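You operate a simulated robot arm through the tools that you are given. There is no shell and no other tool.

You run a simulated robot arm. Do the job below in one go: nothing can be reset, and whatever is moved stays where it is left.

JOB
Fill tank 2 to about its red line with the long hose.
Fine: use the Fill coupler and valve, spill nothing, shut the valve and put the hose back in the rack.

Only the result counts: the job must be done as asked and must still hold three seconds after the hand-in. Knocking over, shifting, dropping, spilling or breaking anything else fails it.

ROBOT AND FRAMES
A 7-joint arm with a fingered hand, fixed in place. Base frame: the origin is at the foot of the arm, x ahead of it, y to its left, z up; the work surface is at about z = 920. Lengths are in mm, angles in rad, forces in N, time in s.
With the tool pointing down near the work surface it reaches from about 300 to 700 mm from the base axis. Its first joint turns from -2.897 to 2.897 rad. Payload 4 kg.
The tool frame sits at the grasp point between the pads (the TCP): z along the fingers, y along the line on which they close. The tips reach 26 mm beyond it. Largest opening 148 mm; the body of the gripper starts 73 mm behind the TCP. The gripper is a hand of 3 fingers: y runs from the thumb to the fingers, the wrist lies at [0, 0, -239] in the tool frame.
Orientation is that of the tool frame in the base frame, as a unit quaternion [x, y, z, w]. With the fingers straight down and closing along the base's y, the tool's x points along the base's -x, its y along +y and its z along -z.

CONTROLS
- The arm moves only by the tool jog_arm. Its argument "increments" is a list of rows, each a list of 6 numbers: the turn, a rotation vector about the tool's x, y, z in units of 180 degrees (1.0 is 180 degrees), then the shift along the tool's x, y, z in units of 150 mm (1.0 is 150 mm). In form: [[ax, ay, az, dx, dy, dz], ...]. A call has 1 to 20 rows; each row is the pose to reach, as a shift and turn from the pose commanded when the call began, along the tool's axes at that moment. A call with a number of a shift or a turn outside -1 to 1 is refused whole. Each row takes 0.2 s and may step no farther than 50 mm and 0.15 rad from the row before; otherwise, the whole call is refused. A pose out of reach is approached as far as the arm can. The call stops where the force on the tool passes 40 N (or 10 N more than at its start, if that is more) or the arm is blocked; 0.2 s more then pass. In this call time passes only in rows, and 0.2 s behind the last. It gives the time, the measured TCP pose, the force on the tool (base axes), the opening and the grip force at its end, in the units of the frame above (readings bear some noise), with the torque about the TCP (base axes, N m) and any sound that the robot's microphone picked up.
- Cameras (640 x 400 px; columns grow to the right, rows downward): "scene" is fixed at [49.1, 499.8, 1599.2]; the picture's right is [-0.38, -0.92, 0.00], its down [-0.68, 0.28, -0.68] and it looks along [0.63, -0.26, -0.73] (base axes); focal length 214 px, centre (320, 200). "wrist" rides on the gripper at [68, -39, -90] in the tool frame; the picture's right is [0.50, 0.87, 0.00], its down [-0.66, 0.38, -0.65] and it looks along [-0.57, 0.33, 0.76] (tool axes); focal length 222 px, centre (320, 200). There is no depth. A picture from a camera that has moved, and an enlarged one, comes with that camera's place and axes in the base frame and with its lens.
- grab_frame(camera): a new picture of that camera. It takes no simulated time.
- lift_body(by): slides the trunk up (or, below 0, down) by that many mm; the arm rides with it, the base frame stays. It gives what a move gives, with no picture.
- move_fingers(finger1, finger2, thumb_bend): sets how far each is bent, from 0 (flat) to 100 (curled in); at 30 the hand is open as for a grip, at 70 the pads meet at the TCP. One left out holds its place. A second passes; each finger stops where it meets its share of the squeeze, and holds until it gets a number again. It is the only way to open and close the hand. It gives what a move gives, with no picture; readings hold the bend of each and the force on the fingers (four entries, about 0 where the hand has none), thumb and palm.
- close_up(camera, box): a new picture of the part [left, top, right, bottom] of that camera's present view, enlarged. It takes no simulated time.
- job_done(): hands the job in; it is judged then, once.

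Places have to be worked out from the pictures, the camera data and where the tool is seen. Open the gripper and draw the arm clear of the work before you hand the job in, unless the task says otherwise.

The tools are called by a JSON object that holds its "api" and its "payload". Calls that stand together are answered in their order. jog_arm: Moves the arm, as the interface text tells. Its arguments: {"type":"object","properties":{"increments":{"type":"array"}},"required":["increments"]} The other tools are called the same way: lift_body (by) slides the trunk up or down; move_fingers (finger1, finger2, thumb_bend) moves the fingers one by one; grab_frame (camera) takes a picture; close_up (camera, box) takes an enlarged picture of a part of a camera's view; job_done () hands the job in.

At the start:

```text
time: 0.0
position: [347.7, 158.1, 1232.8]
tcp_rot: [-0.001, 1.0, 0.001, 0.001]
wrist_force: [0.1, 0.3, 0.0]
moment: [0.03, -0.01, 0.0]
finger_gap: 148.1
grasp_force: 0.0
shape: jaw
bend: [30.0, 30.0, 30.0]
finger forces: [0.0, 0.1, 0.1, 0.0, 0.0, 0.1]
trunk travel left (down, up): [-525.0, 65.0]
```

scene: 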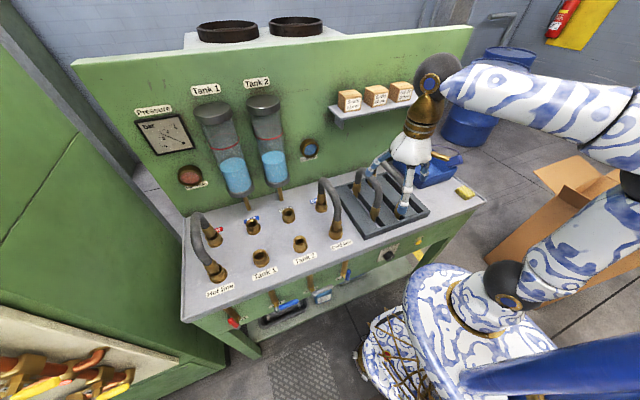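
wrist: 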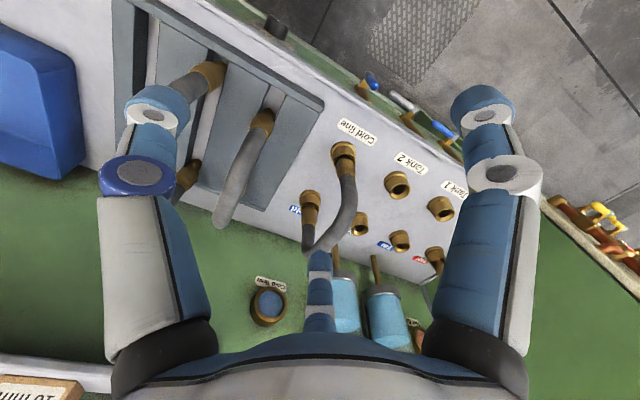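

I begin by looking closely at the bench from the scene camera to identify couplers, valves, labels and the rack.

{"api": "close_up", "payload": {"camera": "scene", "box": [180, 160, 360, 320]}}

{"api": "close_up", "payload": {"camera": "scene", "box": [310, 130, 490, 290]}}

{"api": "close_up", "payload": {"camera": "scene", "box": [120, 60, 320, 220]}}

{"api": "close_up", "payload": {"camera": "wrist", "box": [280, 80, 480, 280]}}

{"api": "close_up", "payload": {"camera": "wrist", "box": [110, 20, 340, 240]}}

```text
2.50 times, centred on (270, 240) of scene
camera zoom: at [49.1, 499.8, 1599.2], right [-0.38, -0.92, 0.0], down [-0.68, 0.28, -0.68], along [0.63, -0.26, -0.73], focal length 536 px, centre (445, 100)
```

zoom: 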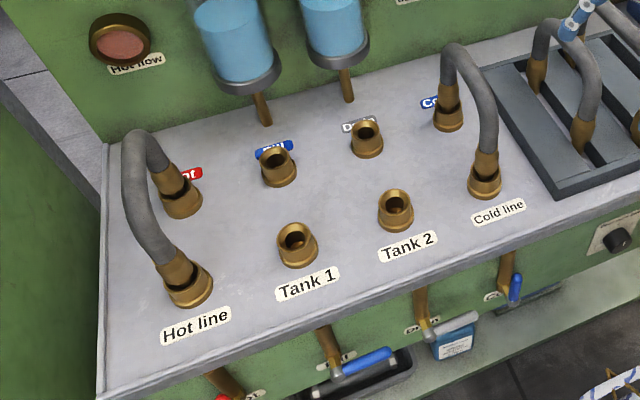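

```text
2.50 times, centred on (400, 210) of scene
camera zoom: at [49.1, 499.8, 1599.2], right [-0.38, -0.92, 0.0], down [-0.68, 0.28, -0.68], along [0.63, -0.26, -0.73], focal length 536 px, centre (120, 175)
```

zoom: 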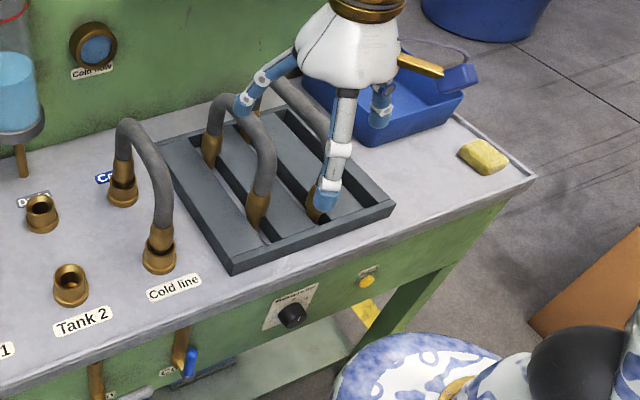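

```text
2.50 times, centred on (220, 140) of scene
camera zoom: at [49.1, 499.8, 1599.2], right [-0.38, -0.92, 0.0], down [-0.68, 0.28, -0.68], along [0.63, -0.26, -0.73], focal length 536 px, centre (570, 350)
```

zoom: 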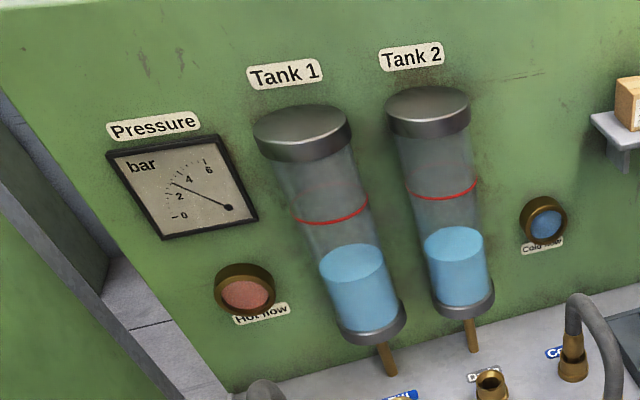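

```text
2.00 times, centred on (380, 180) of wrist
camera zoom: at [280.0, 118.5, 1323.8], right [-0.5, 0.87, 0.0], down [0.66, 0.38, 0.65], along [0.57, 0.33, -0.76], focal length 444 px, centre (200, 240)
```

zoom: 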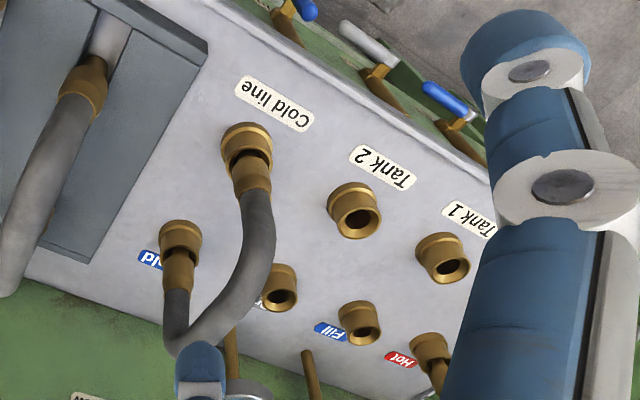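

```text
1.82 times, centred on (225, 130) of wrist
camera zoom: at [280.0, 118.5, 1323.8], right [-0.5, 0.87, 0.0], down [0.66, 0.38, 0.65], along [0.57, 0.33, -0.76], focal length 404 px, centre (493, 327)
```

zoom: 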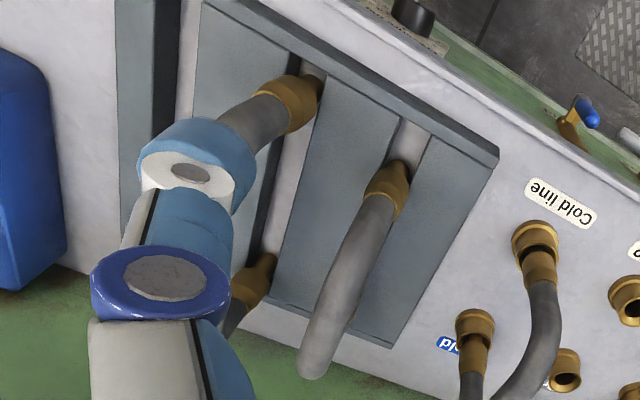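

The back row is Hot/Fill/Drain/Cold and the front row Hot line/Tank 1/Tank 2/Cold line. I judge Tank 2 to be near (447, 408) and Fill near (579, 545), with the long hose in the right-hand slot of the rack at y≈0. I'll move the hand left at this height so the wrist camera can see the couplers and valves.

{"api": "jog_arm", "payload": {"increments": [[0, 0, 0, 0.1, 0.32, 0], [0, 0, 0, 0.2, 0.64, 0], [0, 0, 0, 0.3, 0.96, 0]]}}

```text
refused: row 1 steps farther than a row can; nothing moved
```

That first step came to 50.3 mm, just over the limit, so I'll repeat the move with smaller steps.

{"api": "jog_arm", "payload": {"increments": [[0, 0, 0, 0.07, 0.24, 0], [0, 0, 0, 0.14, 0.48, 0], [0, 0, 0, 0.21, 0.72, 0], [0, 0, 0, 0.28, 0.96, 0]]}}

{"api": "grab_frame", "payload": {"camera": "wrist"}}

{"api": "grab_frame", "payload": {"camera": "scene"}}

```text
time: 1.0
position: [306.9, 301.6, 1233.7]
tcp_rot: [0.0, 1.0, -0.001, 0.0]
wrist_force: [0.3, -0.2, 0.1]
moment: [0.01, -0.02, 0.01]
finger_gap: 147.8
grasp_force: 0.1
shape: jaw
bend: [30.0, 30.0, 30.0]
finger forces: [0.0, 0.0, 0.0, 0.0, 0.0, 0.0]
trunk travel left (down, up): [-525.0, 65.0]
```

```text
taken
camera wrist: at [238.5, 263.1, 1323.5], right [-0.5, 0.87, 0.0], down [0.66, 0.38, 0.65], along [0.57, 0.33, -0.76], focal length 222 px, centre (320, 200)
```

wrist: 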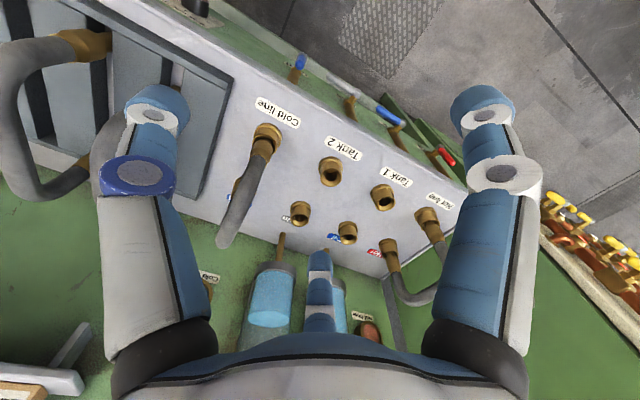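

```text
taken
```

scene: 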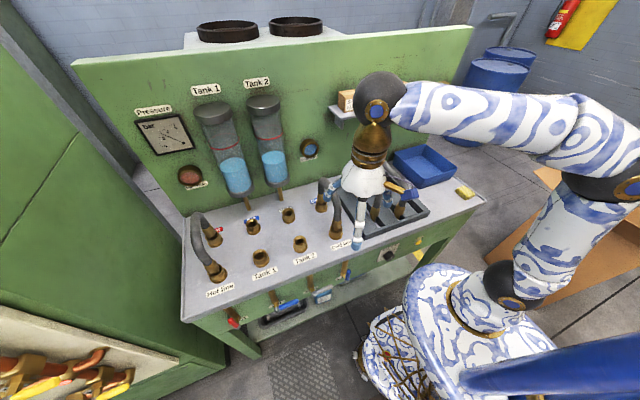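

This view triangulates well: the coupler rims come out at z≈960, with Tank 2 at (449, 409) and Fill at (580, 545). Next I'll look at the valves and the hoses in detail.

{"api": "close_up", "payload": {"camera": "wrist", "box": [270, 30, 470, 155]}}

{"api": "close_up", "payload": {"camera": "scene", "box": [210, 230, 370, 330]}}

{"api": "close_up", "payload": {"camera": "wrist", "box": [230, 120, 450, 300]}}

```text
3.20 times, centred on (370, 92) of wrist
camera zoom: at [238.5, 263.1, 1323.5], right [-0.5, 0.87, 0.0], down [0.66, 0.38, 0.65], along [0.57, 0.33, -0.76], focal length 711 px, centre (160, 544)
```

zoom: 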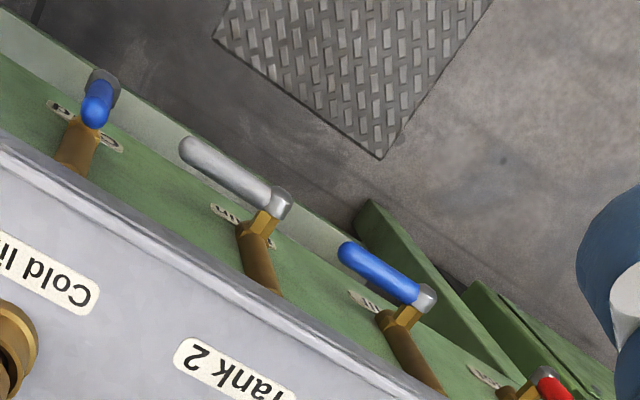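

```text
4.00 times, centred on (290, 280) of scene
camera zoom: at [49.1, 499.8, 1599.2], right [-0.38, -0.92, 0.0], down [-0.68, 0.28, -0.68], along [0.63, -0.26, -0.73], focal length 858 px, centre (440, -120)
```

zoom: 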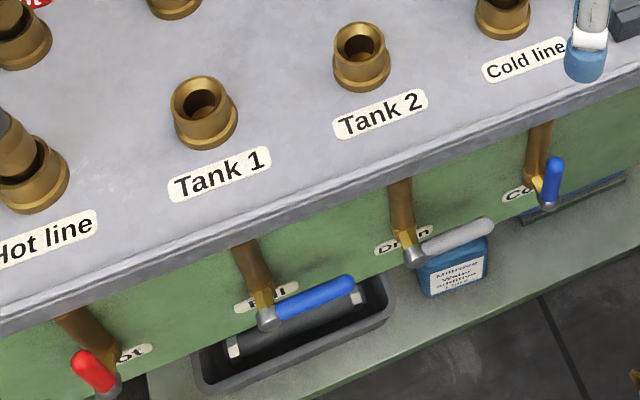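

```text
2.22 times, centred on (340, 210) of wrist
camera zoom: at [238.5, 263.1, 1323.5], right [-0.5, 0.87, 0.0], down [0.66, 0.38, 0.65], along [0.57, 0.33, -0.76], focal length 494 px, centre (276, 178)
```

zoom: 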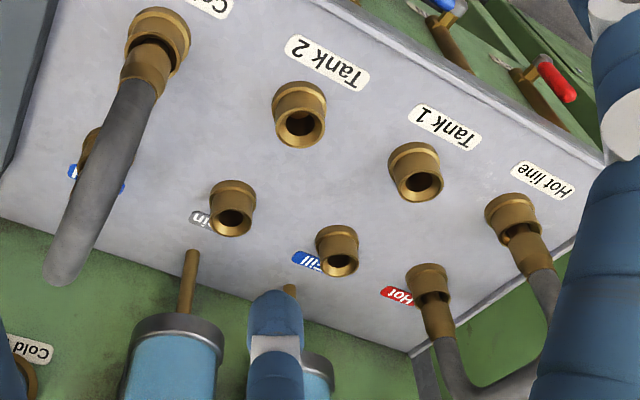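

The Fill valve pivot triangulates to about (323, 553, 777). Its lever points toward −y, which is shut, while the open Hot and Cold levers point up. Now I'll look at the rack and its hoses.

{"api": "close_up", "payload": {"camera": "wrist", "box": [0, 0, 240, 220]}}

{"api": "close_up", "payload": {"camera": "scene", "box": [310, 150, 450, 270]}}

```text
1.82 times, centred on (120, 110) of wrist
camera zoom: at [238.5, 263.1, 1323.5], right [-0.5, 0.87, 0.0], down [0.66, 0.38, 0.65], along [0.57, 0.33, -0.76], focal length 404 px, centre (684, 364)
```

zoom: 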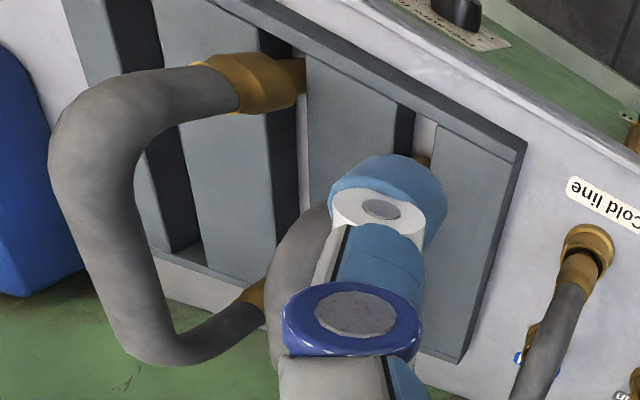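

```text
3.33 times, centred on (380, 210) of scene
camera zoom: at [49.1, 499.8, 1599.2], right [-0.38, -0.92, 0.0], down [-0.68, 0.28, -0.68], along [0.63, -0.26, -0.73], focal length 715 px, centre (120, 167)
```

zoom: 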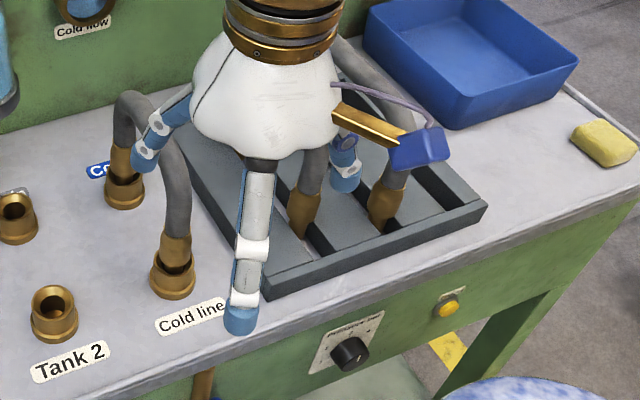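

The long hose is an inverted U with a flat top, standing in the middle slot of the rack near y≈5. I'll move the hand right so the wrist camera looks straight at it.

{"api": "jog_arm", "payload": {"increments": [[0, 0, 0, -0.05, -0.32, 0], [0, 0, 0, -0.1, -0.64, 0], [0, 0, 0, -0.13, -0.96, 0]]}}

{"api": "jog_arm", "payload": {"increments": [[0, 0, 0, -0.05, -0.32, 0], [0, 0, 0, -0.1, -0.64, 0], [0, 0, 0, -0.13, -0.96, 0]]}}

{"api": "jog_arm", "payload": {"increments": [[0, 0, 0, -0.05, -0.32, 0], [0, 0, 0, -0.1, -0.64, 0]]}}

{"api": "grab_frame", "payload": {"camera": "wrist"}}

{"api": "grab_frame", "payload": {"camera": "scene"}}

```text
time: 1.8
position: [325.5, 157.7, 1233.4]
tcp_rot: [0.0, 1.0, -0.001, -0.001]
wrist_force: [0.9, -0.3, -0.6]
moment: [0.03, 0.0, -0.03]
finger_gap: 148.1
grasp_force: 0.1
shape: jaw
bend: [30.0, 30.0, 30.0]
finger forces: [0.0, 0.1, 0.1, 0.0, 0.1, 0.0]
trunk travel left (down, up): [-525.0, 65.0]
```

```text
time: 2.6
position: [344.9, 12.0, 1233.2]
tcp_rot: [-0.001, 1.0, -0.001, 0.0]
wrist_force: [0.0, -0.4, -0.4]
moment: [0.0, -0.04, 0.04]
finger_gap: 148.1
grasp_force: 0.0
shape: jaw
bend: [30.0, 30.0, 30.0]
finger forces: [0.0, 0.1, 0.0, 0.1, 0.0, 0.0]
trunk travel left (down, up): [-525.0, 65.0]
```

```text
time: 3.2
position: [359.6, -82.6, 1234.4]
tcp_rot: [0.001, 1.0, 0.0, 0.0]
wrist_force: [0.2, 0.7, 1.0]
moment: [0.0, -0.01, -0.01]
finger_gap: 148.1
grasp_force: 0.1
shape: jaw
bend: [30.0, 30.0, 30.0]
finger forces: [0.0, 0.1, 0.0, 0.0, 0.0, 0.0]
trunk travel left (down, up): [-525.0, 65.0]
```

```text
taken
camera wrist: at [290.9, -122.1, 1323.5], right [-0.5, 0.87, 0.0], down [0.66, 0.38, 0.65], along [0.57, 0.33, -0.76], focal length 222 px, centre (320, 200)
```

wrist: 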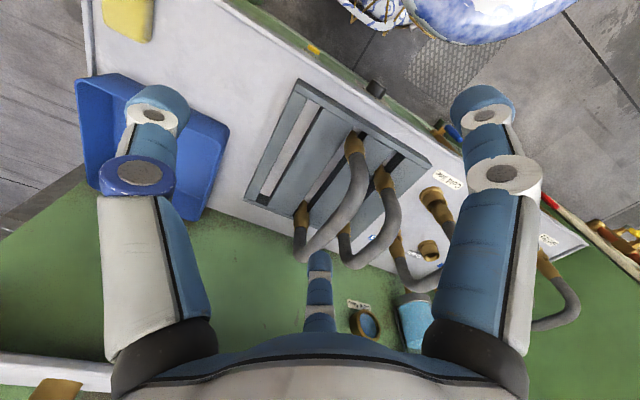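

```text
taken
```

scene: 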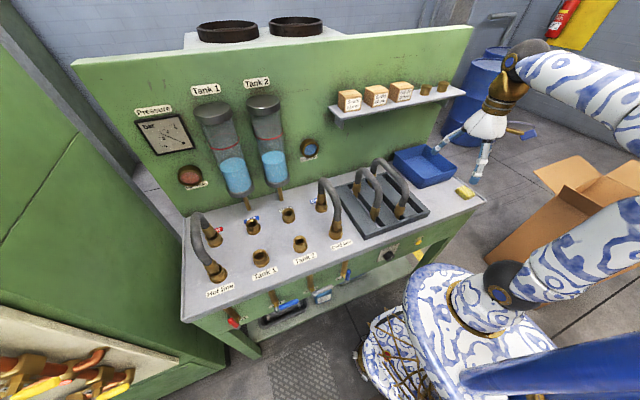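

Both hoses are now visible from both cameras. I'll enlarge each view to triangulate the long hose.

{"api": "close_up", "payload": {"camera": "scene", "box": [320, 140, 440, 240]}}

{"api": "close_up", "payload": {"camera": "wrist", "box": [230, 70, 450, 290]}}

```text
4.00 times, centred on (380, 190) of scene
camera zoom: at [49.1, 499.8, 1599.2], right [-0.38, -0.92, 0.0], down [-0.68, 0.28, -0.68], along [0.63, -0.26, -0.73], focal length 858 px, centre (80, 240)
```

zoom: 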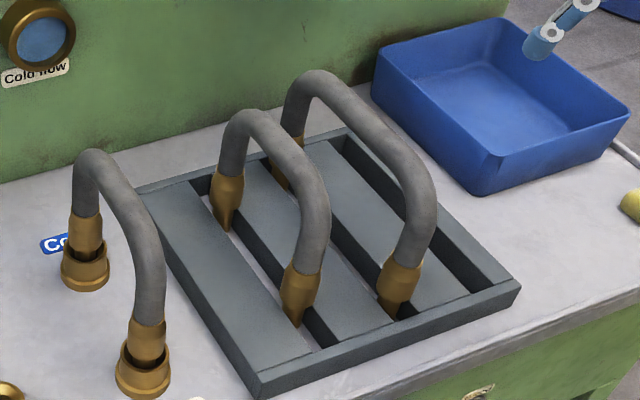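

```text
1.82 times, centred on (340, 180) of wrist
camera zoom: at [290.9, -122.1, 1323.5], right [-0.5, 0.87, 0.0], down [0.66, 0.38, 0.65], along [0.57, 0.33, -0.76], focal length 404 px, centre (284, 236)
```

zoom: 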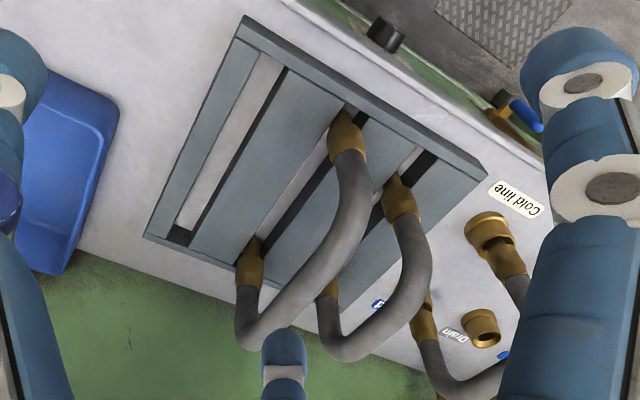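

The long hose triangulates to y≈18, with its brass/hose junctions at x≈419 and x≈617 (z≈1000) and the flat top's centreline at z≈1088. Before grasping it, I'll test with the empty hand that the arm can reach above the midpoint between Tank 2 and Fill, about (513, 477).

{"api": "jog_arm", "payload": {"increments": [[0, 0, 0, -0.08, 0.31, -0.03], [0, 0, 0, -0.16, 0.62, -0.06], [0, 0, 0, -0.25, 0.93, -0.1]]}}

{"api": "jog_arm", "payload": {"increments": [[0, 0, 0, -0.08, 0.31, -0.03], [0, 0, 0, -0.16, 0.62, -0.06], [0, 0, 0, -0.25, 0.93, -0.1]]}}

{"api": "jog_arm", "payload": {"increments": [[0, 0, 0, -0.08, 0.31, -0.03], [0, 0, 0, -0.16, 0.62, -0.06], [0, 0, 0, -0.25, 0.93, -0.1]]}}

{"api": "jog_arm", "payload": {"increments": [[0, 0, 0, -0.08, 0.31, -0.03], [0, 0, 0, -0.16, 0.62, -0.06], [0, 0, 0, -0.25, 0.93, -0.1]]}}

{"api": "jog_arm", "payload": {"increments": [[0, 0, -0.043, 0, 0, 0], [0, 0, -0.086, 0, 0, 0], [0, 0, -0.129, 0, 0, 0], [0, 0, -0.172, 0, 0, 0], [0, 0, -0.215, 0, 0, 0], [0, 0, -0.2556, 0, 0, 0]]}}

{"api": "grab_frame", "payload": {"camera": "wrist"}}

{"api": "grab_frame", "payload": {"camera": "scene"}}

```text
time: 4.0
position: [396.9, 58.1, 1250.1]
tcp_rot: [0.0, 1.0, -0.001, 0.0]
wrist_force: [0.6, -0.2, 0.2]
moment: [0.0, 0.06, 0.02]
finger_gap: 147.9
grasp_force: 0.1
shape: jaw
bend: [30.0, 30.0, 30.0]
finger forces: [0.0, 0.0, 0.0, 0.0, 0.1, 0.0]
trunk travel left (down, up): [-525.0, 65.0]
```

```text
time: 4.8
position: [435.6, 197.0, 1263.9]
tcp_rot: [0.0, 1.0, 0.0, 0.0]
wrist_force: [-0.4, -0.3, -0.5]
moment: [0.04, 0.01, 0.0]
finger_gap: 148.0
grasp_force: 0.2
shape: jaw
bend: [30.0, 30.0, 30.0]
finger forces: [0.0, 0.0, 0.0, 0.1, 0.0, 0.1]
trunk travel left (down, up): [-525.0, 65.0]
```

```text
time: 5.6
position: [462.0, 299.9, 1275.6]
tcp_rot: [-0.001, 1.0, 0.001, 0.001]
wrist_force: [0.0, -0.7, 0.3]
moment: [0.0, 0.01, 0.01]
finger_gap: 148.1
grasp_force: 0.0
shape: jaw
bend: [30.0, 30.0, 30.0]
finger forces: [0.0, 0.1, 0.0, 0.1, 0.0, 0.0]
out of reach, approached as far as the arm can: row 3
trunk travel left (down, up): [-525.0, 65.0]
```

```text
time: 6.4
position: [441.4, 348.6, 1260.2]
tcp_rot: [0.001, 1.0, 0.001, 0.001]
wrist_force: [-0.3, 0.7, 0.1]
moment: [-0.01, 0.03, -0.01]
finger_gap: 147.8
grasp_force: 0.1
shape: jaw
bend: [30.0, 30.0, 30.0]
finger forces: [0.1, 0.0, 0.0, 0.0, 0.0, 0.0]
out of reach, approached as far as the arm can: row 1, 2, 3
trunk travel left (down, up): [-525.0, 65.0]
```

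```text
time: 7.8
position: [442.0, 348.8, 1261.0]
tcp_rot: [-0.391, 0.92, 0.001, 0.0]
wrist_force: [-0.2, 0.0, 0.4]
moment: [0.03, -0.04, -0.02]
finger_gap: 147.9
grasp_force: 0.1
shape: jaw
bend: [30.0, 30.0, 30.0]
finger forces: [0.0, 0.1, 0.1, 0.0, 0.0, 0.1]
trunk travel left (down, up): [-525.0, 65.0]
```

```text
taken
camera wrist: at [421.4, 274.4, 1350.3], right [-0.97, 0.24, 0.0], down [0.18, 0.73, 0.65], along [0.16, 0.63, -0.76], focal length 222 px, centre (320, 200)
```

wrist: 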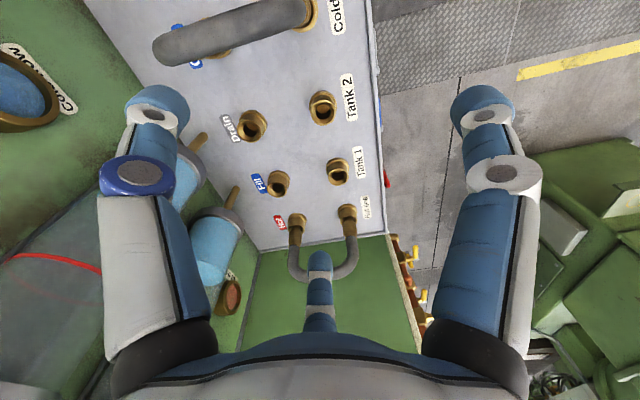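

```text
taken
```

scene: 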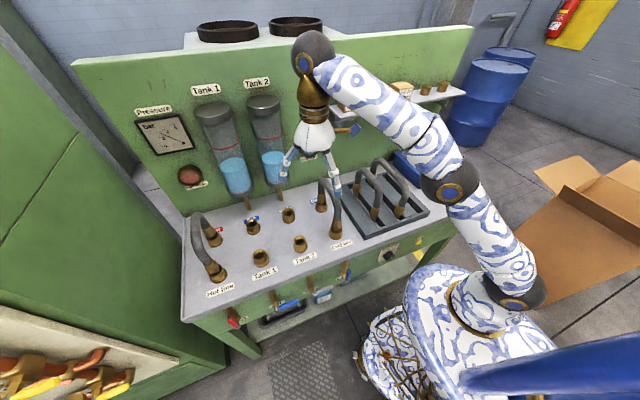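

From this trunk height the upright hand only reaches r≈560 at z≈1260. To get farther I'll raise the trunk and grasp the hose with the hand tilted outward. First I'll check how the three digits close, with a test bend in free air.

{"api": "move_fingers", "payload": {"finger1": 60, "finger2": 60, "thumb_bend": 60}}

{"api": "grab_frame", "payload": {"camera": "wrist"}}

{"api": "close_up", "payload": {"camera": "scene", "box": [240, 60, 400, 200]}}

```text
time: 8.8
position: [440.7, 350.2, 1260.8]
tcp_rot: [-0.391, 0.92, 0.0, 0.0]
wrist_force: [-0.1, -1.1, -0.4]
moment: [0.01, -0.01, 0.06]
finger_gap: 30.1
grasp_force: 0.1
shape: fingers
bend: [60.0, 60.0, 60.0]
finger forces: [0.0, 0.0, 0.0, 0.1, 0.0, 0.0]
trunk travel left (down, up): [-525.0, 65.0]
```

```text
taken
camera wrist: at [421.1, 274.5, 1350.4], right [-0.97, 0.24, 0.0], down [0.18, 0.73, 0.65], along [0.16, 0.63, -0.76], focal length 222 px, centre (320, 200)
```

wrist: 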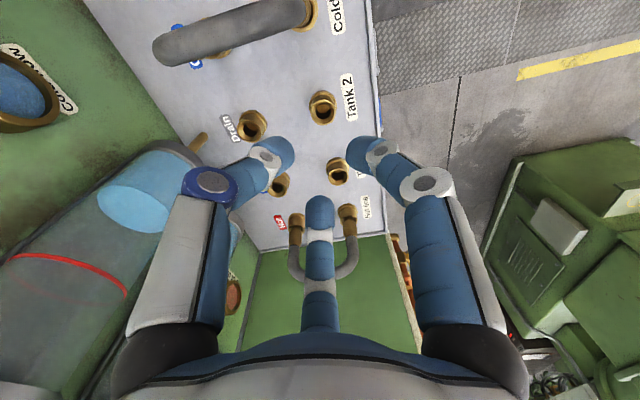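

```text
2.86 times, centred on (320, 130) of scene
camera zoom: at [49.1, 499.8, 1599.2], right [-0.38, -0.92, 0.0], down [-0.68, 0.28, -0.68], along [0.63, -0.26, -0.73], focal length 613 px, centre (320, 400)
```

zoom: 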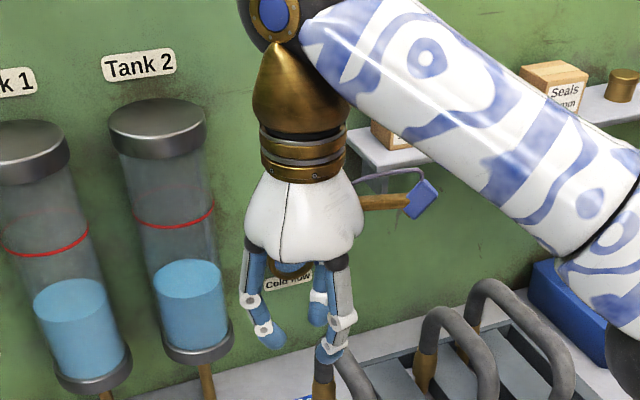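

The hand closes centrically: thumb on −y, the two fingers at ±120°. For a tube along tool x, the thumb takes one side and the fingers the other at about ±45 mm. I'll reopen it, raise the trunk fully and retest the reach to the insertion pose with the tool straight down.

{"api": "move_fingers", "payload": {"finger1": 30, "finger2": 30, "thumb_bend": 30}}

{"api": "lift_body", "payload": {"by": 65}}

{"api": "jog_arm", "payload": {"increments": [[0, 0, 0, 0, 0, 0.3], [0, 0, 0, 0, 0, 0.6], [0, 0, 0, 0, 0, 0.8], [0, 0, 0, 0, 0, 1.0]]}}

{"api": "jog_arm", "payload": {"increments": [[0, 0, 0, -0.3, 0.08, 0.04], [0, 0, 0, -0.6, 0.16, 0.08], [0, 0, 0, -0.9, 0.24, 0.16], [0, 0, 0, -0.95, 0.25, 0.17]]}}

{"api": "grab_frame", "payload": {"camera": "wrist"}}

{"api": "grab_frame", "payload": {"camera": "scene"}}

```text
time: 9.8
position: [440.8, 350.8, 1259.7]
tcp_rot: [-0.39, 0.921, 0.0, 0.0]
wrist_force: [0.4, 0.2, -0.3]
moment: [0.01, 0.01, 0.01]
finger_gap: 126.7
grasp_force: 0.0
shape: fingers
bend: [30.0, 30.0, 30.0]
finger forces: [0.1, 0.0, 0.0, 0.1, 0.1, 0.1]
trunk travel left (down, up): [-525.0, 65.0]
```

```text
time: 10.8
position: [440.1, 350.6, 1326.4]
tcp_rot: [-0.391, 0.92, 0.0, 0.0]
wrist_force: [-0.1, 0.2, 0.4]
moment: [-0.02, -0.02, -0.05]
finger_gap: 126.6
grasp_force: 0.0
shape: fingers
bend: [30.0, 30.0, 30.0]
finger forces: [0.1, 0.1, 0.0, 0.0, 0.0, 0.0]
trunk travel left (down, up): [-590.0, 0.0]
```

```text
time: 11.8
position: [439.4, 349.0, 1174.9]
tcp_rot: [-0.391, 0.921, 0.0, 0.001]
wrist_force: [-0.7, 0.5, 1.1]
moment: [0.01, 0.0, -0.01]
finger_gap: 126.6
grasp_force: 0.2
shape: fingers
bend: [30.0, 30.0, 30.0]
finger forces: [0.1, 0.1, 0.1, 0.0, 0.0, 0.0]
trunk travel left (down, up): [-590.0, 0.0]
```

```text
time: 12.8
position: [492.8, 452.5, 1137.6]
tcp_rot: [-0.392, 0.92, -0.001, -0.001]
wrist_force: [0.3, 0.3, -0.4]
moment: [-0.03, 0.02, 0.02]
finger_gap: 126.8
grasp_force: 0.0
shape: fingers
bend: [30.0, 30.0, 30.0]
finger forces: [0.1, 0.1, 0.0, 0.0, 0.1, 0.1]
out of reach, approached as far as the arm can: row 3, 4
trunk travel left (down, up): [-590.0, 0.0]
```

```text
taken
camera wrist: at [473.2, 376.9, 1228.9], right [-0.97, 0.24, 0.0], down [0.18, 0.74, 0.65], along [0.16, 0.63, -0.76], focal length 222 px, centre (320, 200)
```

wrist: 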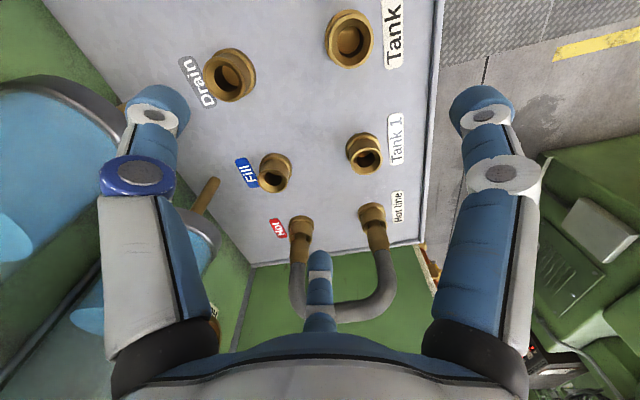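

```text
taken
```

scene: 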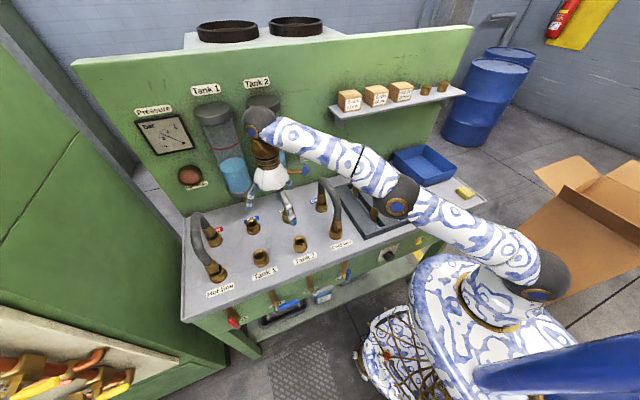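

At full trunk height the upright tool stops at r≈669, so I'll use a tilt of about 15°, which my reach model says covers r=700 up to z≈1235. While I'm here, I'll get precise coupler positions from this close view.

{"api": "close_up", "payload": {"camera": "wrist", "box": [180, 0, 420, 230]}}

{"api": "close_up", "payload": {"camera": "scene", "box": [230, 190, 350, 290]}}

```text
1.74 times, centred on (300, 115) of wrist
camera zoom: at [473.2, 376.9, 1228.9], right [-0.97, 0.24, 0.0], down [0.18, 0.74, 0.65], along [0.16, 0.63, -0.76], focal length 386 px, centre (355, 348)
```

zoom: 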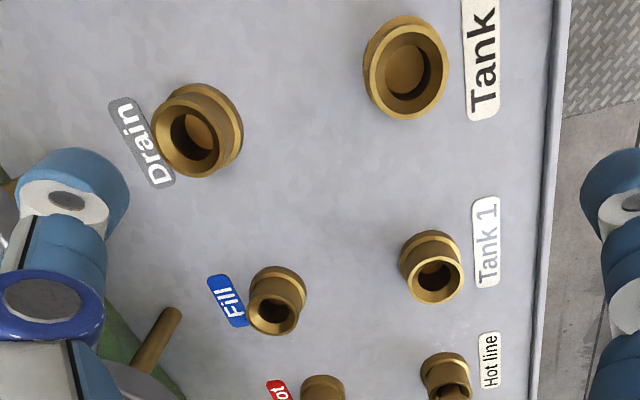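

```text
4.00 times, centred on (290, 240) of scene
camera zoom: at [49.1, 499.8, 1599.2], right [-0.38, -0.92, 0.0], down [-0.68, 0.28, -0.68], along [0.63, -0.26, -0.73], focal length 858 px, centre (440, 40)
```

zoom: 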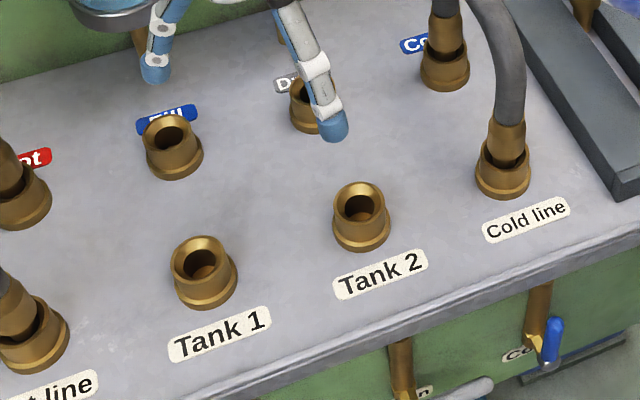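

The couplers refine to Tank 2 ≈ (450, 409), Fill ≈ (585, 546) and rims at z≈955. That diagonal is about 194 mm at 45.5°, which fits the long hose's ~198 mm span. I'll go back over the rack, turning the hand back and adding the 15° tilt.

{"api": "jog_arm", "payload": {"increments": [[0, 0, 0, 0.2, 0, -0.2], [0, 0, 0, 0.4, 0, -0.4], [0, 0, 0, 0.6, 0, -0.6], [0, 0, 0, 0.8, 0, -0.6], [0, 0, 0, 1.0, 0, -0.6]]}}

{"api": "jog_arm", "payload": {"increments": [[0, 0, 0.043, 0.06, -0.15, 0], [0, 0, 0.086, 0.13, -0.3, 0], [0, 0, 0.129, 0.2, -0.46, 0], [0, 0, 0.172, 0.26, -0.62, 0], [0, 0, 0.215, 0.33, -0.78, 0], [0, 0, 0.2556, 0.396, -0.935, 0]]}}

```text
time: 14.0
position: [386.6, 343.2, 1229.8]
tcp_rot: [-0.39, 0.921, 0.0, 0.0]
wrist_force: [0.3, -0.5, 0.2]
moment: [-0.01, 0.02, 0.02]
finger_gap: 126.7
grasp_force: 0.0
shape: fingers
bend: [30.0, 30.0, 30.0]
finger forces: [0.1, 0.1, 0.1, 0.0, 0.0, 0.1]
trunk travel left (down, up): [-590.0, 0.0]
```

```text
time: 15.4
position: [448.1, 202.9, 1229.0]
tcp_rot: [0.001, 1.0, 0.0, 0.0]
wrist_force: [0.2, 0.2, 0.8]
moment: [0.0, 0.01, 0.01]
finger_gap: 126.6
grasp_force: 0.1
shape: fingers
bend: [30.0, 30.0, 30.0]
finger forces: [0.0, 0.1, 0.1, 0.1, 0.0, 0.1]
trunk travel left (down, up): [-590.0, 0.0]
```

The hand is back to the standard orientation at (448, 203, 1229). I'll move above the hose middle, adding the tilt on the way, and then check visually.

{"api": "jog_arm", "payload": {"increments": [[0, 0, 0, -0.1, -0.3, 0], [0, 0, 0, -0.2, -0.6, 0], [0, 0, 0, -0.3, -0.9, 0]]}}

{"api": "jog_arm", "payload": {"increments": [[0, -0.0417, 0, -0.08, -0.17, 0.05], [0, -0.0833, 0, -0.167, -0.33, 0.1]]}}

{"api": "grab_frame", "payload": {"camera": "wrist"}}

{"api": "grab_frame", "payload": {"camera": "scene"}}

```text
time: 16.2
position: [493.4, 67.0, 1229.4]
tcp_rot: [0.0, 1.0, -0.001, 0.0]
wrist_force: [0.6, 0.2, -0.4]
moment: [-0.02, 0.01, 0.0]
finger_gap: 126.5
grasp_force: 0.0
shape: fingers
bend: [30.0, 30.0, 30.0]
finger forces: [0.1, 0.0, 0.0, 0.0, 0.0, 0.1]
trunk travel left (down, up): [-590.0, 0.0]
```

```text
time: 16.8
position: [517.7, 18.1, 1215.0]
tcp_rot: [0.0, 0.991, 0.0, 0.131]
wrist_force: [-1.5, -0.8, -0.4]
moment: [0.0, 0.01, 0.04]
finger_gap: 127.0
grasp_force: 0.0
shape: fingers
bend: [30.0, 30.0, 30.0]
finger forces: [0.0, 0.0, 0.1, 0.0, 0.1, 0.1]
trunk travel left (down, up): [-590.0, 0.0]
```

```text
taken
camera wrist: at [428.4, -21.0, 1284.2], right [-0.48, 0.87, -0.13], down [0.46, 0.38, 0.8], along [0.74, 0.33, -0.58], focal length 222 px, centre (320, 200)
```

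wrist: 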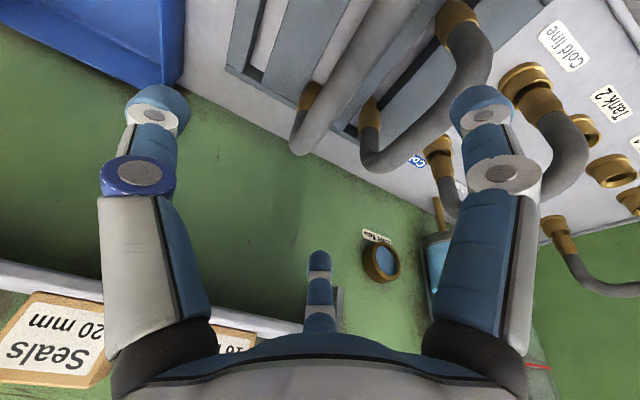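

```text
taken
```

scene: 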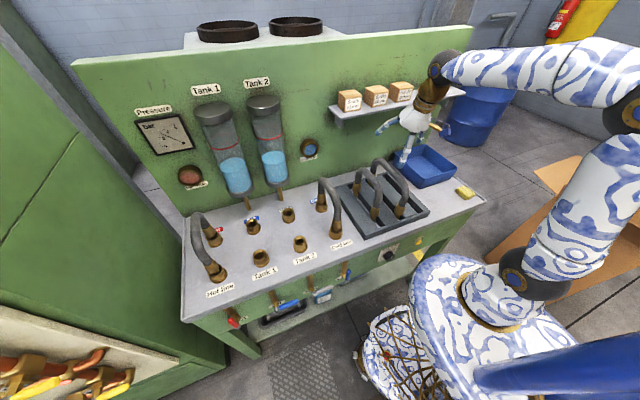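

The long hose is visible between thumb and finger, and my predicted back junction lands where it appears in the image. I'll enlarge both views to refine its y and the height of its top.

{"api": "close_up", "payload": {"camera": "wrist", "box": [220, 0, 500, 190]}}

{"api": "close_up", "payload": {"camera": "scene", "box": [330, 140, 450, 230]}}

```text
2.11 times, centred on (360, 95) of wrist
camera zoom: at [428.4, -21.0, 1284.2], right [-0.48, 0.87, -0.13], down [0.46, 0.38, 0.8], along [0.74, 0.33, -0.58], focal length 468 px, centre (236, 421)
```

zoom: 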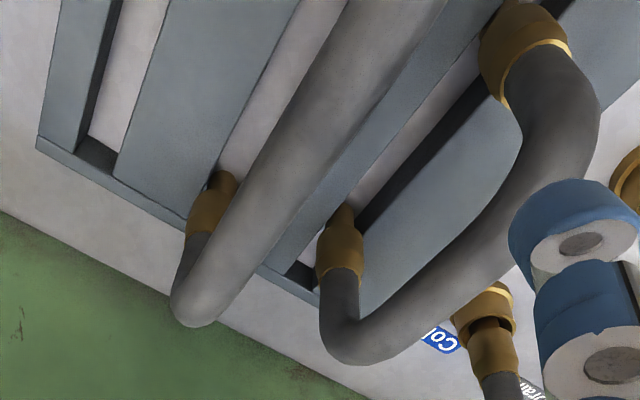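

```text
4.44 times, centred on (390, 185) of scene
camera zoom: at [49.1, 499.8, 1599.2], right [-0.38, -0.92, 0.0], down [-0.68, 0.28, -0.68], along [0.63, -0.26, -0.73], focal length 953 px, centre (9, 267)
```

zoom: 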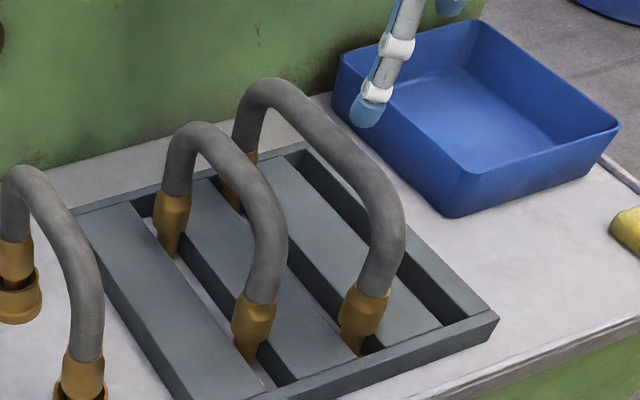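

The hose axis refines to y≈19.5, z≈1090. I'll lower the tilted hand so the TCP sits on the hose at about (518, 19.5, 1087), straddling it with the digits open.

{"api": "jog_arm", "payload": {"increments": [[0, 0, 0, 0.055, 0.003, 0.206], [0, 0, 0, 0.11, 0.005, 0.412], [0, 0, 0, 0.166, 0.008, 0.618], [0, 0, 0, 0.221, 0.01, 0.824]]}}

{"api": "grab_frame", "payload": {"camera": "wrist"}}

{"api": "close_up", "payload": {"camera": "scene", "box": [320, 100, 460, 230]}}

```text
time: 17.8
position: [518.4, 19.9, 1087.4]
tcp_rot: [0.0, 0.991, 0.0, 0.13]
wrist_force: [0.7, -0.4, -0.9]
moment: [0.0, -0.02, 0.01]
finger_gap: 126.7
grasp_force: 0.0
shape: fingers
bend: [30.0, 30.0, 30.0]
finger forces: [0.0, 0.0, 0.0, 0.0, 0.0, 0.0]
trunk travel left (down, up): [-590.0, 0.0]
```

```text
taken
camera wrist: at [429.0, -19.2, 1155.7], right [-0.48, 0.87, -0.13], down [0.46, 0.38, 0.8], along [0.74, 0.33, -0.58], focal length 222 px, centre (320, 200)
```

wrist: 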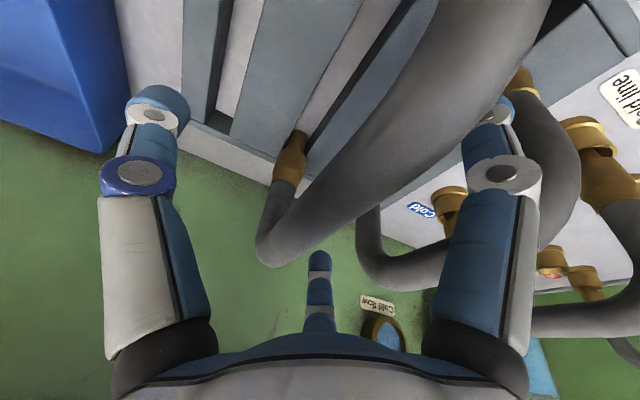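

```text
3.08 times, centred on (390, 165) of scene
camera zoom: at [49.1, 499.8, 1599.2], right [-0.38, -0.92, 0.0], down [-0.68, 0.28, -0.68], along [0.63, -0.26, -0.73], focal length 660 px, centre (105, 308)
```

zoom: 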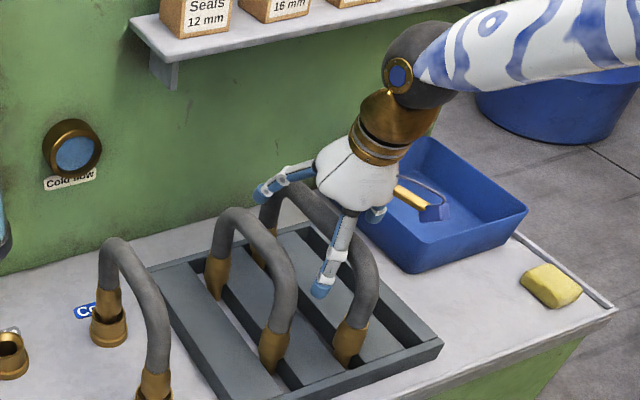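

The TCP projects onto the image centre, which lies on the hose within about 2 mm, and the hose looks about 26 mm thick. I'll bring the digits near contact first so that the final squeeze is even.

{"api": "move_fingers", "payload": {"finger1": 42, "finger2": 42, "thumb_bend": 56}}

{"api": "grab_frame", "payload": {"camera": "wrist"}}

```text
time: 18.8
position: [519.2, 20.7, 1086.5]
tcp_rot: [0.0, 0.991, -0.001, 0.13]
wrist_force: [-0.2, -0.5, -0.5]
moment: [-0.04, 0.01, 0.06]
finger_gap: 67.4
grasp_force: 0.1
shape: fingers
bend: [42.0, 42.0, 56.0]
finger forces: [0.0, 0.1, 0.0, 0.0, 0.1, 0.0]
trunk travel left (down, up): [-590.0, 0.0]
```

```text
taken
camera wrist: at [428.7, -19.1, 1156.1], right [-0.48, 0.87, -0.13], down [0.46, 0.38, 0.8], along [0.74, 0.33, -0.58], focal length 222 px, centre (320, 200)
```

wrist: 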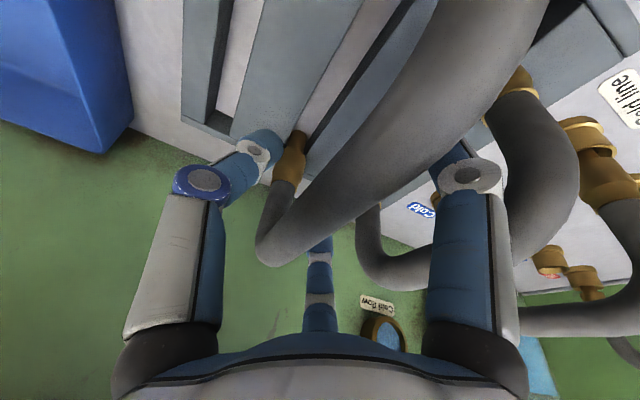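

There's no contact yet and the digits straddle the hose correctly. I'll now close all three fully, letting each stop at its share of the squeeze.

{"api": "move_fingers", "payload": {"finger1": 75, "finger2": 75, "thumb_bend": 85}}

{"api": "grab_frame", "payload": {"camera": "wrist"}}

{"api": "close_up", "payload": {"camera": "scene", "box": [320, 100, 460, 230]}}

```text
time: 19.8
position: [518.6, 19.9, 1085.5]
tcp_rot: [0.0, 0.992, 0.0, 0.13]
wrist_force: [-0.2, 0.1, -2.9]
moment: [-0.03, -0.02, -0.04]
finger_gap: 0.0
grasp_force: 17.4
shape: fingers
bend: [72.0, 72.0, 78.0]
finger forces: [3.7, 10.3, 0.1, 0.0, 20.1, 0.1]
trunk travel left (down, up): [-590.0, 0.0]
```

```text
taken
camera wrist: at [428.9, -19.2, 1155.9], right [-0.48, 0.87, -0.13], down [0.46, 0.38, 0.8], along [0.74, 0.33, -0.58], focal length 222 px, centre (320, 200)
```

wrist: 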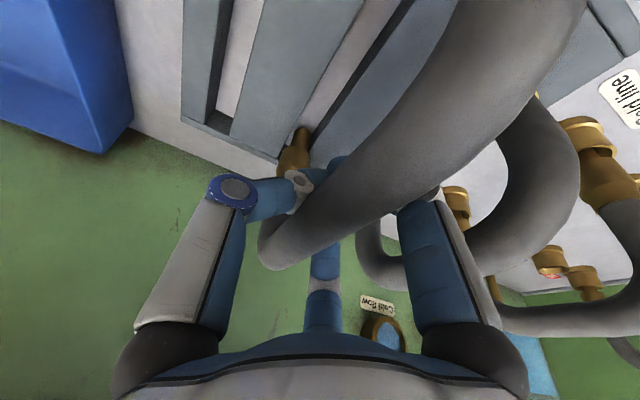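

```text
3.08 times, centred on (390, 165) of scene
camera zoom: at [49.1, 499.8, 1599.2], right [-0.38, -0.92, 0.0], down [-0.68, 0.28, -0.68], along [0.63, -0.26, -0.73], focal length 660 px, centre (105, 308)
```

zoom: 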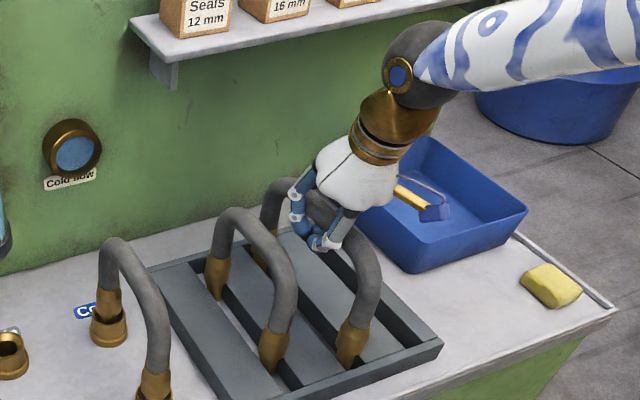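

The grip reads 17 N with the thumb and both fingers loaded, but the bends of 72–78 suggest the digits curled partly under the hose. I'll look closely before lifting.

{"api": "close_up", "payload": {"camera": "wrist", "box": [190, 110, 470, 300]}}

{"api": "close_up", "payload": {"camera": "scene", "box": [360, 140, 420, 230]}}

```text
2.11 times, centred on (330, 205) of wrist
camera zoom: at [428.9, -19.2, 1155.9], right [-0.48, 0.87, -0.13], down [0.46, 0.38, 0.8], along [0.74, 0.33, -0.58], focal length 468 px, centre (299, 190)
```

zoom: 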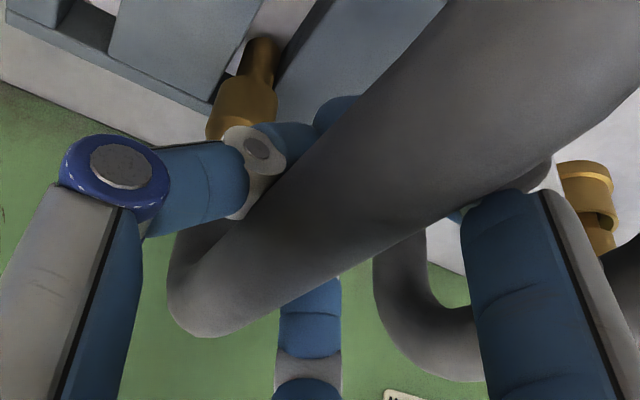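

```text
4.44 times, centred on (390, 185) of scene
camera zoom: at [49.1, 499.8, 1599.2], right [-0.38, -0.92, 0.0], down [-0.68, 0.28, -0.68], along [0.63, -0.26, -0.73], focal length 953 px, centre (9, 267)
```

zoom: 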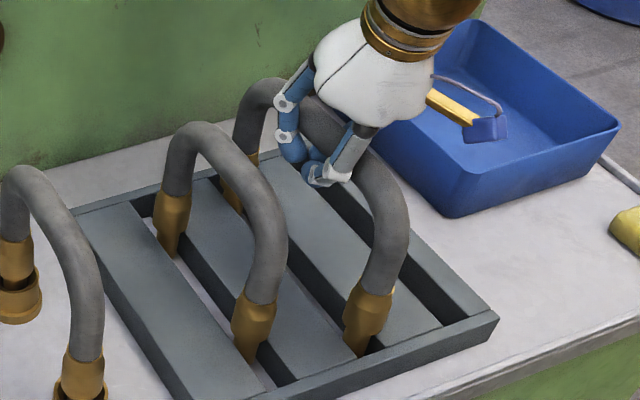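

The fingertips closed underneath the hose and the thumb pushed its top toward +y, so this isn't a clean pinch. I'll reopen and re-measure the hose height before regrasping.

{"api": "move_fingers", "payload": {"finger1": 42, "finger2": 42, "thumb_bend": 42}}

{"api": "close_up", "payload": {"camera": "wrist", "box": [190, 110, 470, 300]}}

{"api": "close_up", "payload": {"camera": "scene", "box": [360, 150, 430, 230]}}

```text
time: 20.8
position: [518.9, 19.8, 1085.0]
tcp_rot: [0.0, 0.992, -0.001, 0.13]
wrist_force: [0.0, -0.3, -0.3]
moment: [-0.01, 0.0, 0.01]
finger_gap: 88.1
grasp_force: 0.1
shape: fingers
bend: [42.0, 42.0, 42.0]
finger forces: [0.1, 0.1, 0.1, 0.1, 0.0, 0.0]
trunk travel left (down, up): [-590.0, 0.0]
```

```text
2.11 times, centred on (330, 205) of wrist
camera zoom: at [428.7, -19.1, 1156.0], right [-0.48, 0.87, -0.13], down [0.46, 0.38, 0.8], along [0.74, 0.33, -0.58], focal length 468 px, centre (299, 190)
```

zoom: 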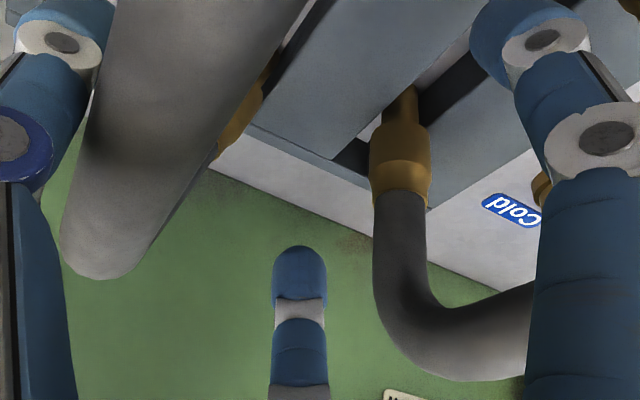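

```text
5.00 times, centred on (395, 190) of scene
camera zoom: at [49.1, 499.8, 1599.2], right [-0.38, -0.92, 0.0], down [-0.68, 0.28, -0.68], along [0.63, -0.26, -0.73], focal length 1072 px, centre (-55, 250)
```

zoom: 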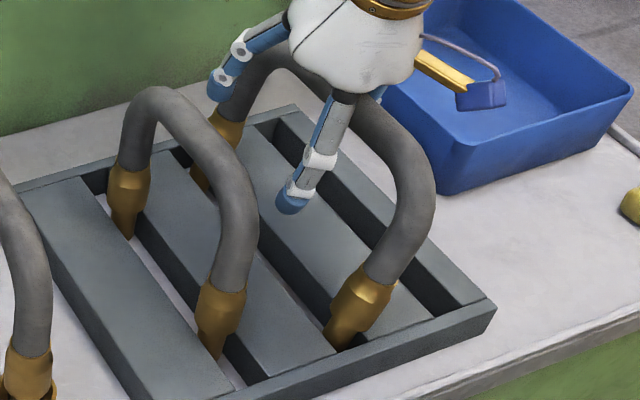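

After release the hose top leaned toward −y, toward the thumb, by roughly 35 mm, because it stands loosely in its slot. Its axis is also about 10 mm above where my pads were. I'll raise the hand 22 mm without opening the thumb, then use the thumb to bring the hose upright against the fingers.

{"api": "jog_arm", "payload": {"increments": [[0, 0, 0, -0.019, 0, -0.071], [0, 0, 0, -0.038, 0, -0.142]]}}

{"api": "grab_frame", "payload": {"camera": "wrist"}}

{"api": "close_up", "payload": {"camera": "scene", "box": [360, 150, 430, 230]}}

```text
time: 21.4
position: [518.1, 20.4, 1109.4]
tcp_rot: [0.0, 0.991, 0.001, 0.131]
wrist_force: [-0.4, 0.5, -0.2]
moment: [-0.01, 0.03, 0.02]
finger_gap: 88.2
grasp_force: 0.0
shape: fingers
bend: [42.0, 42.0, 42.0]
finger forces: [0.1, 0.0, 0.0, 0.0, 0.0, 0.0]
trunk travel left (down, up): [-590.0, 0.0]
```

```text
taken
camera wrist: at [428.3, -19.3, 1178.6], right [-0.48, 0.87, -0.13], down [0.46, 0.38, 0.8], along [0.74, 0.33, -0.58], focal length 222 px, centre (320, 200)
```

wrist: 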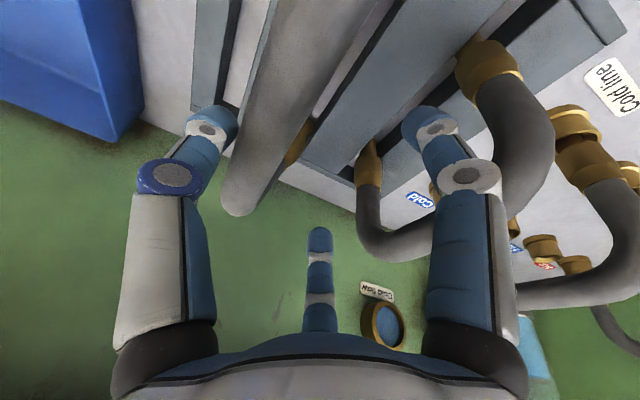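

```text
5.00 times, centred on (395, 190) of scene
camera zoom: at [49.1, 499.8, 1599.2], right [-0.38, -0.92, 0.0], down [-0.68, 0.28, -0.68], along [0.63, -0.26, -0.73], focal length 1072 px, centre (-55, 250)
```

zoom: 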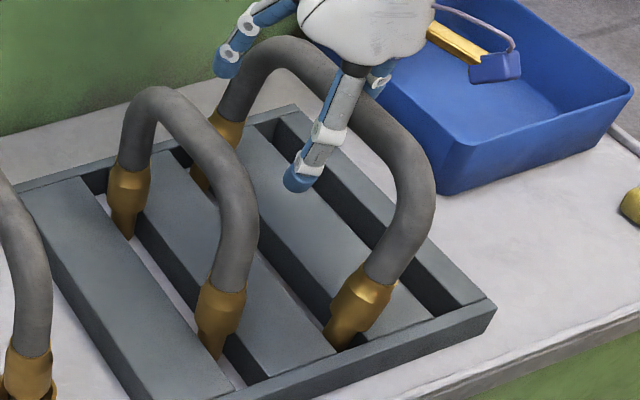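

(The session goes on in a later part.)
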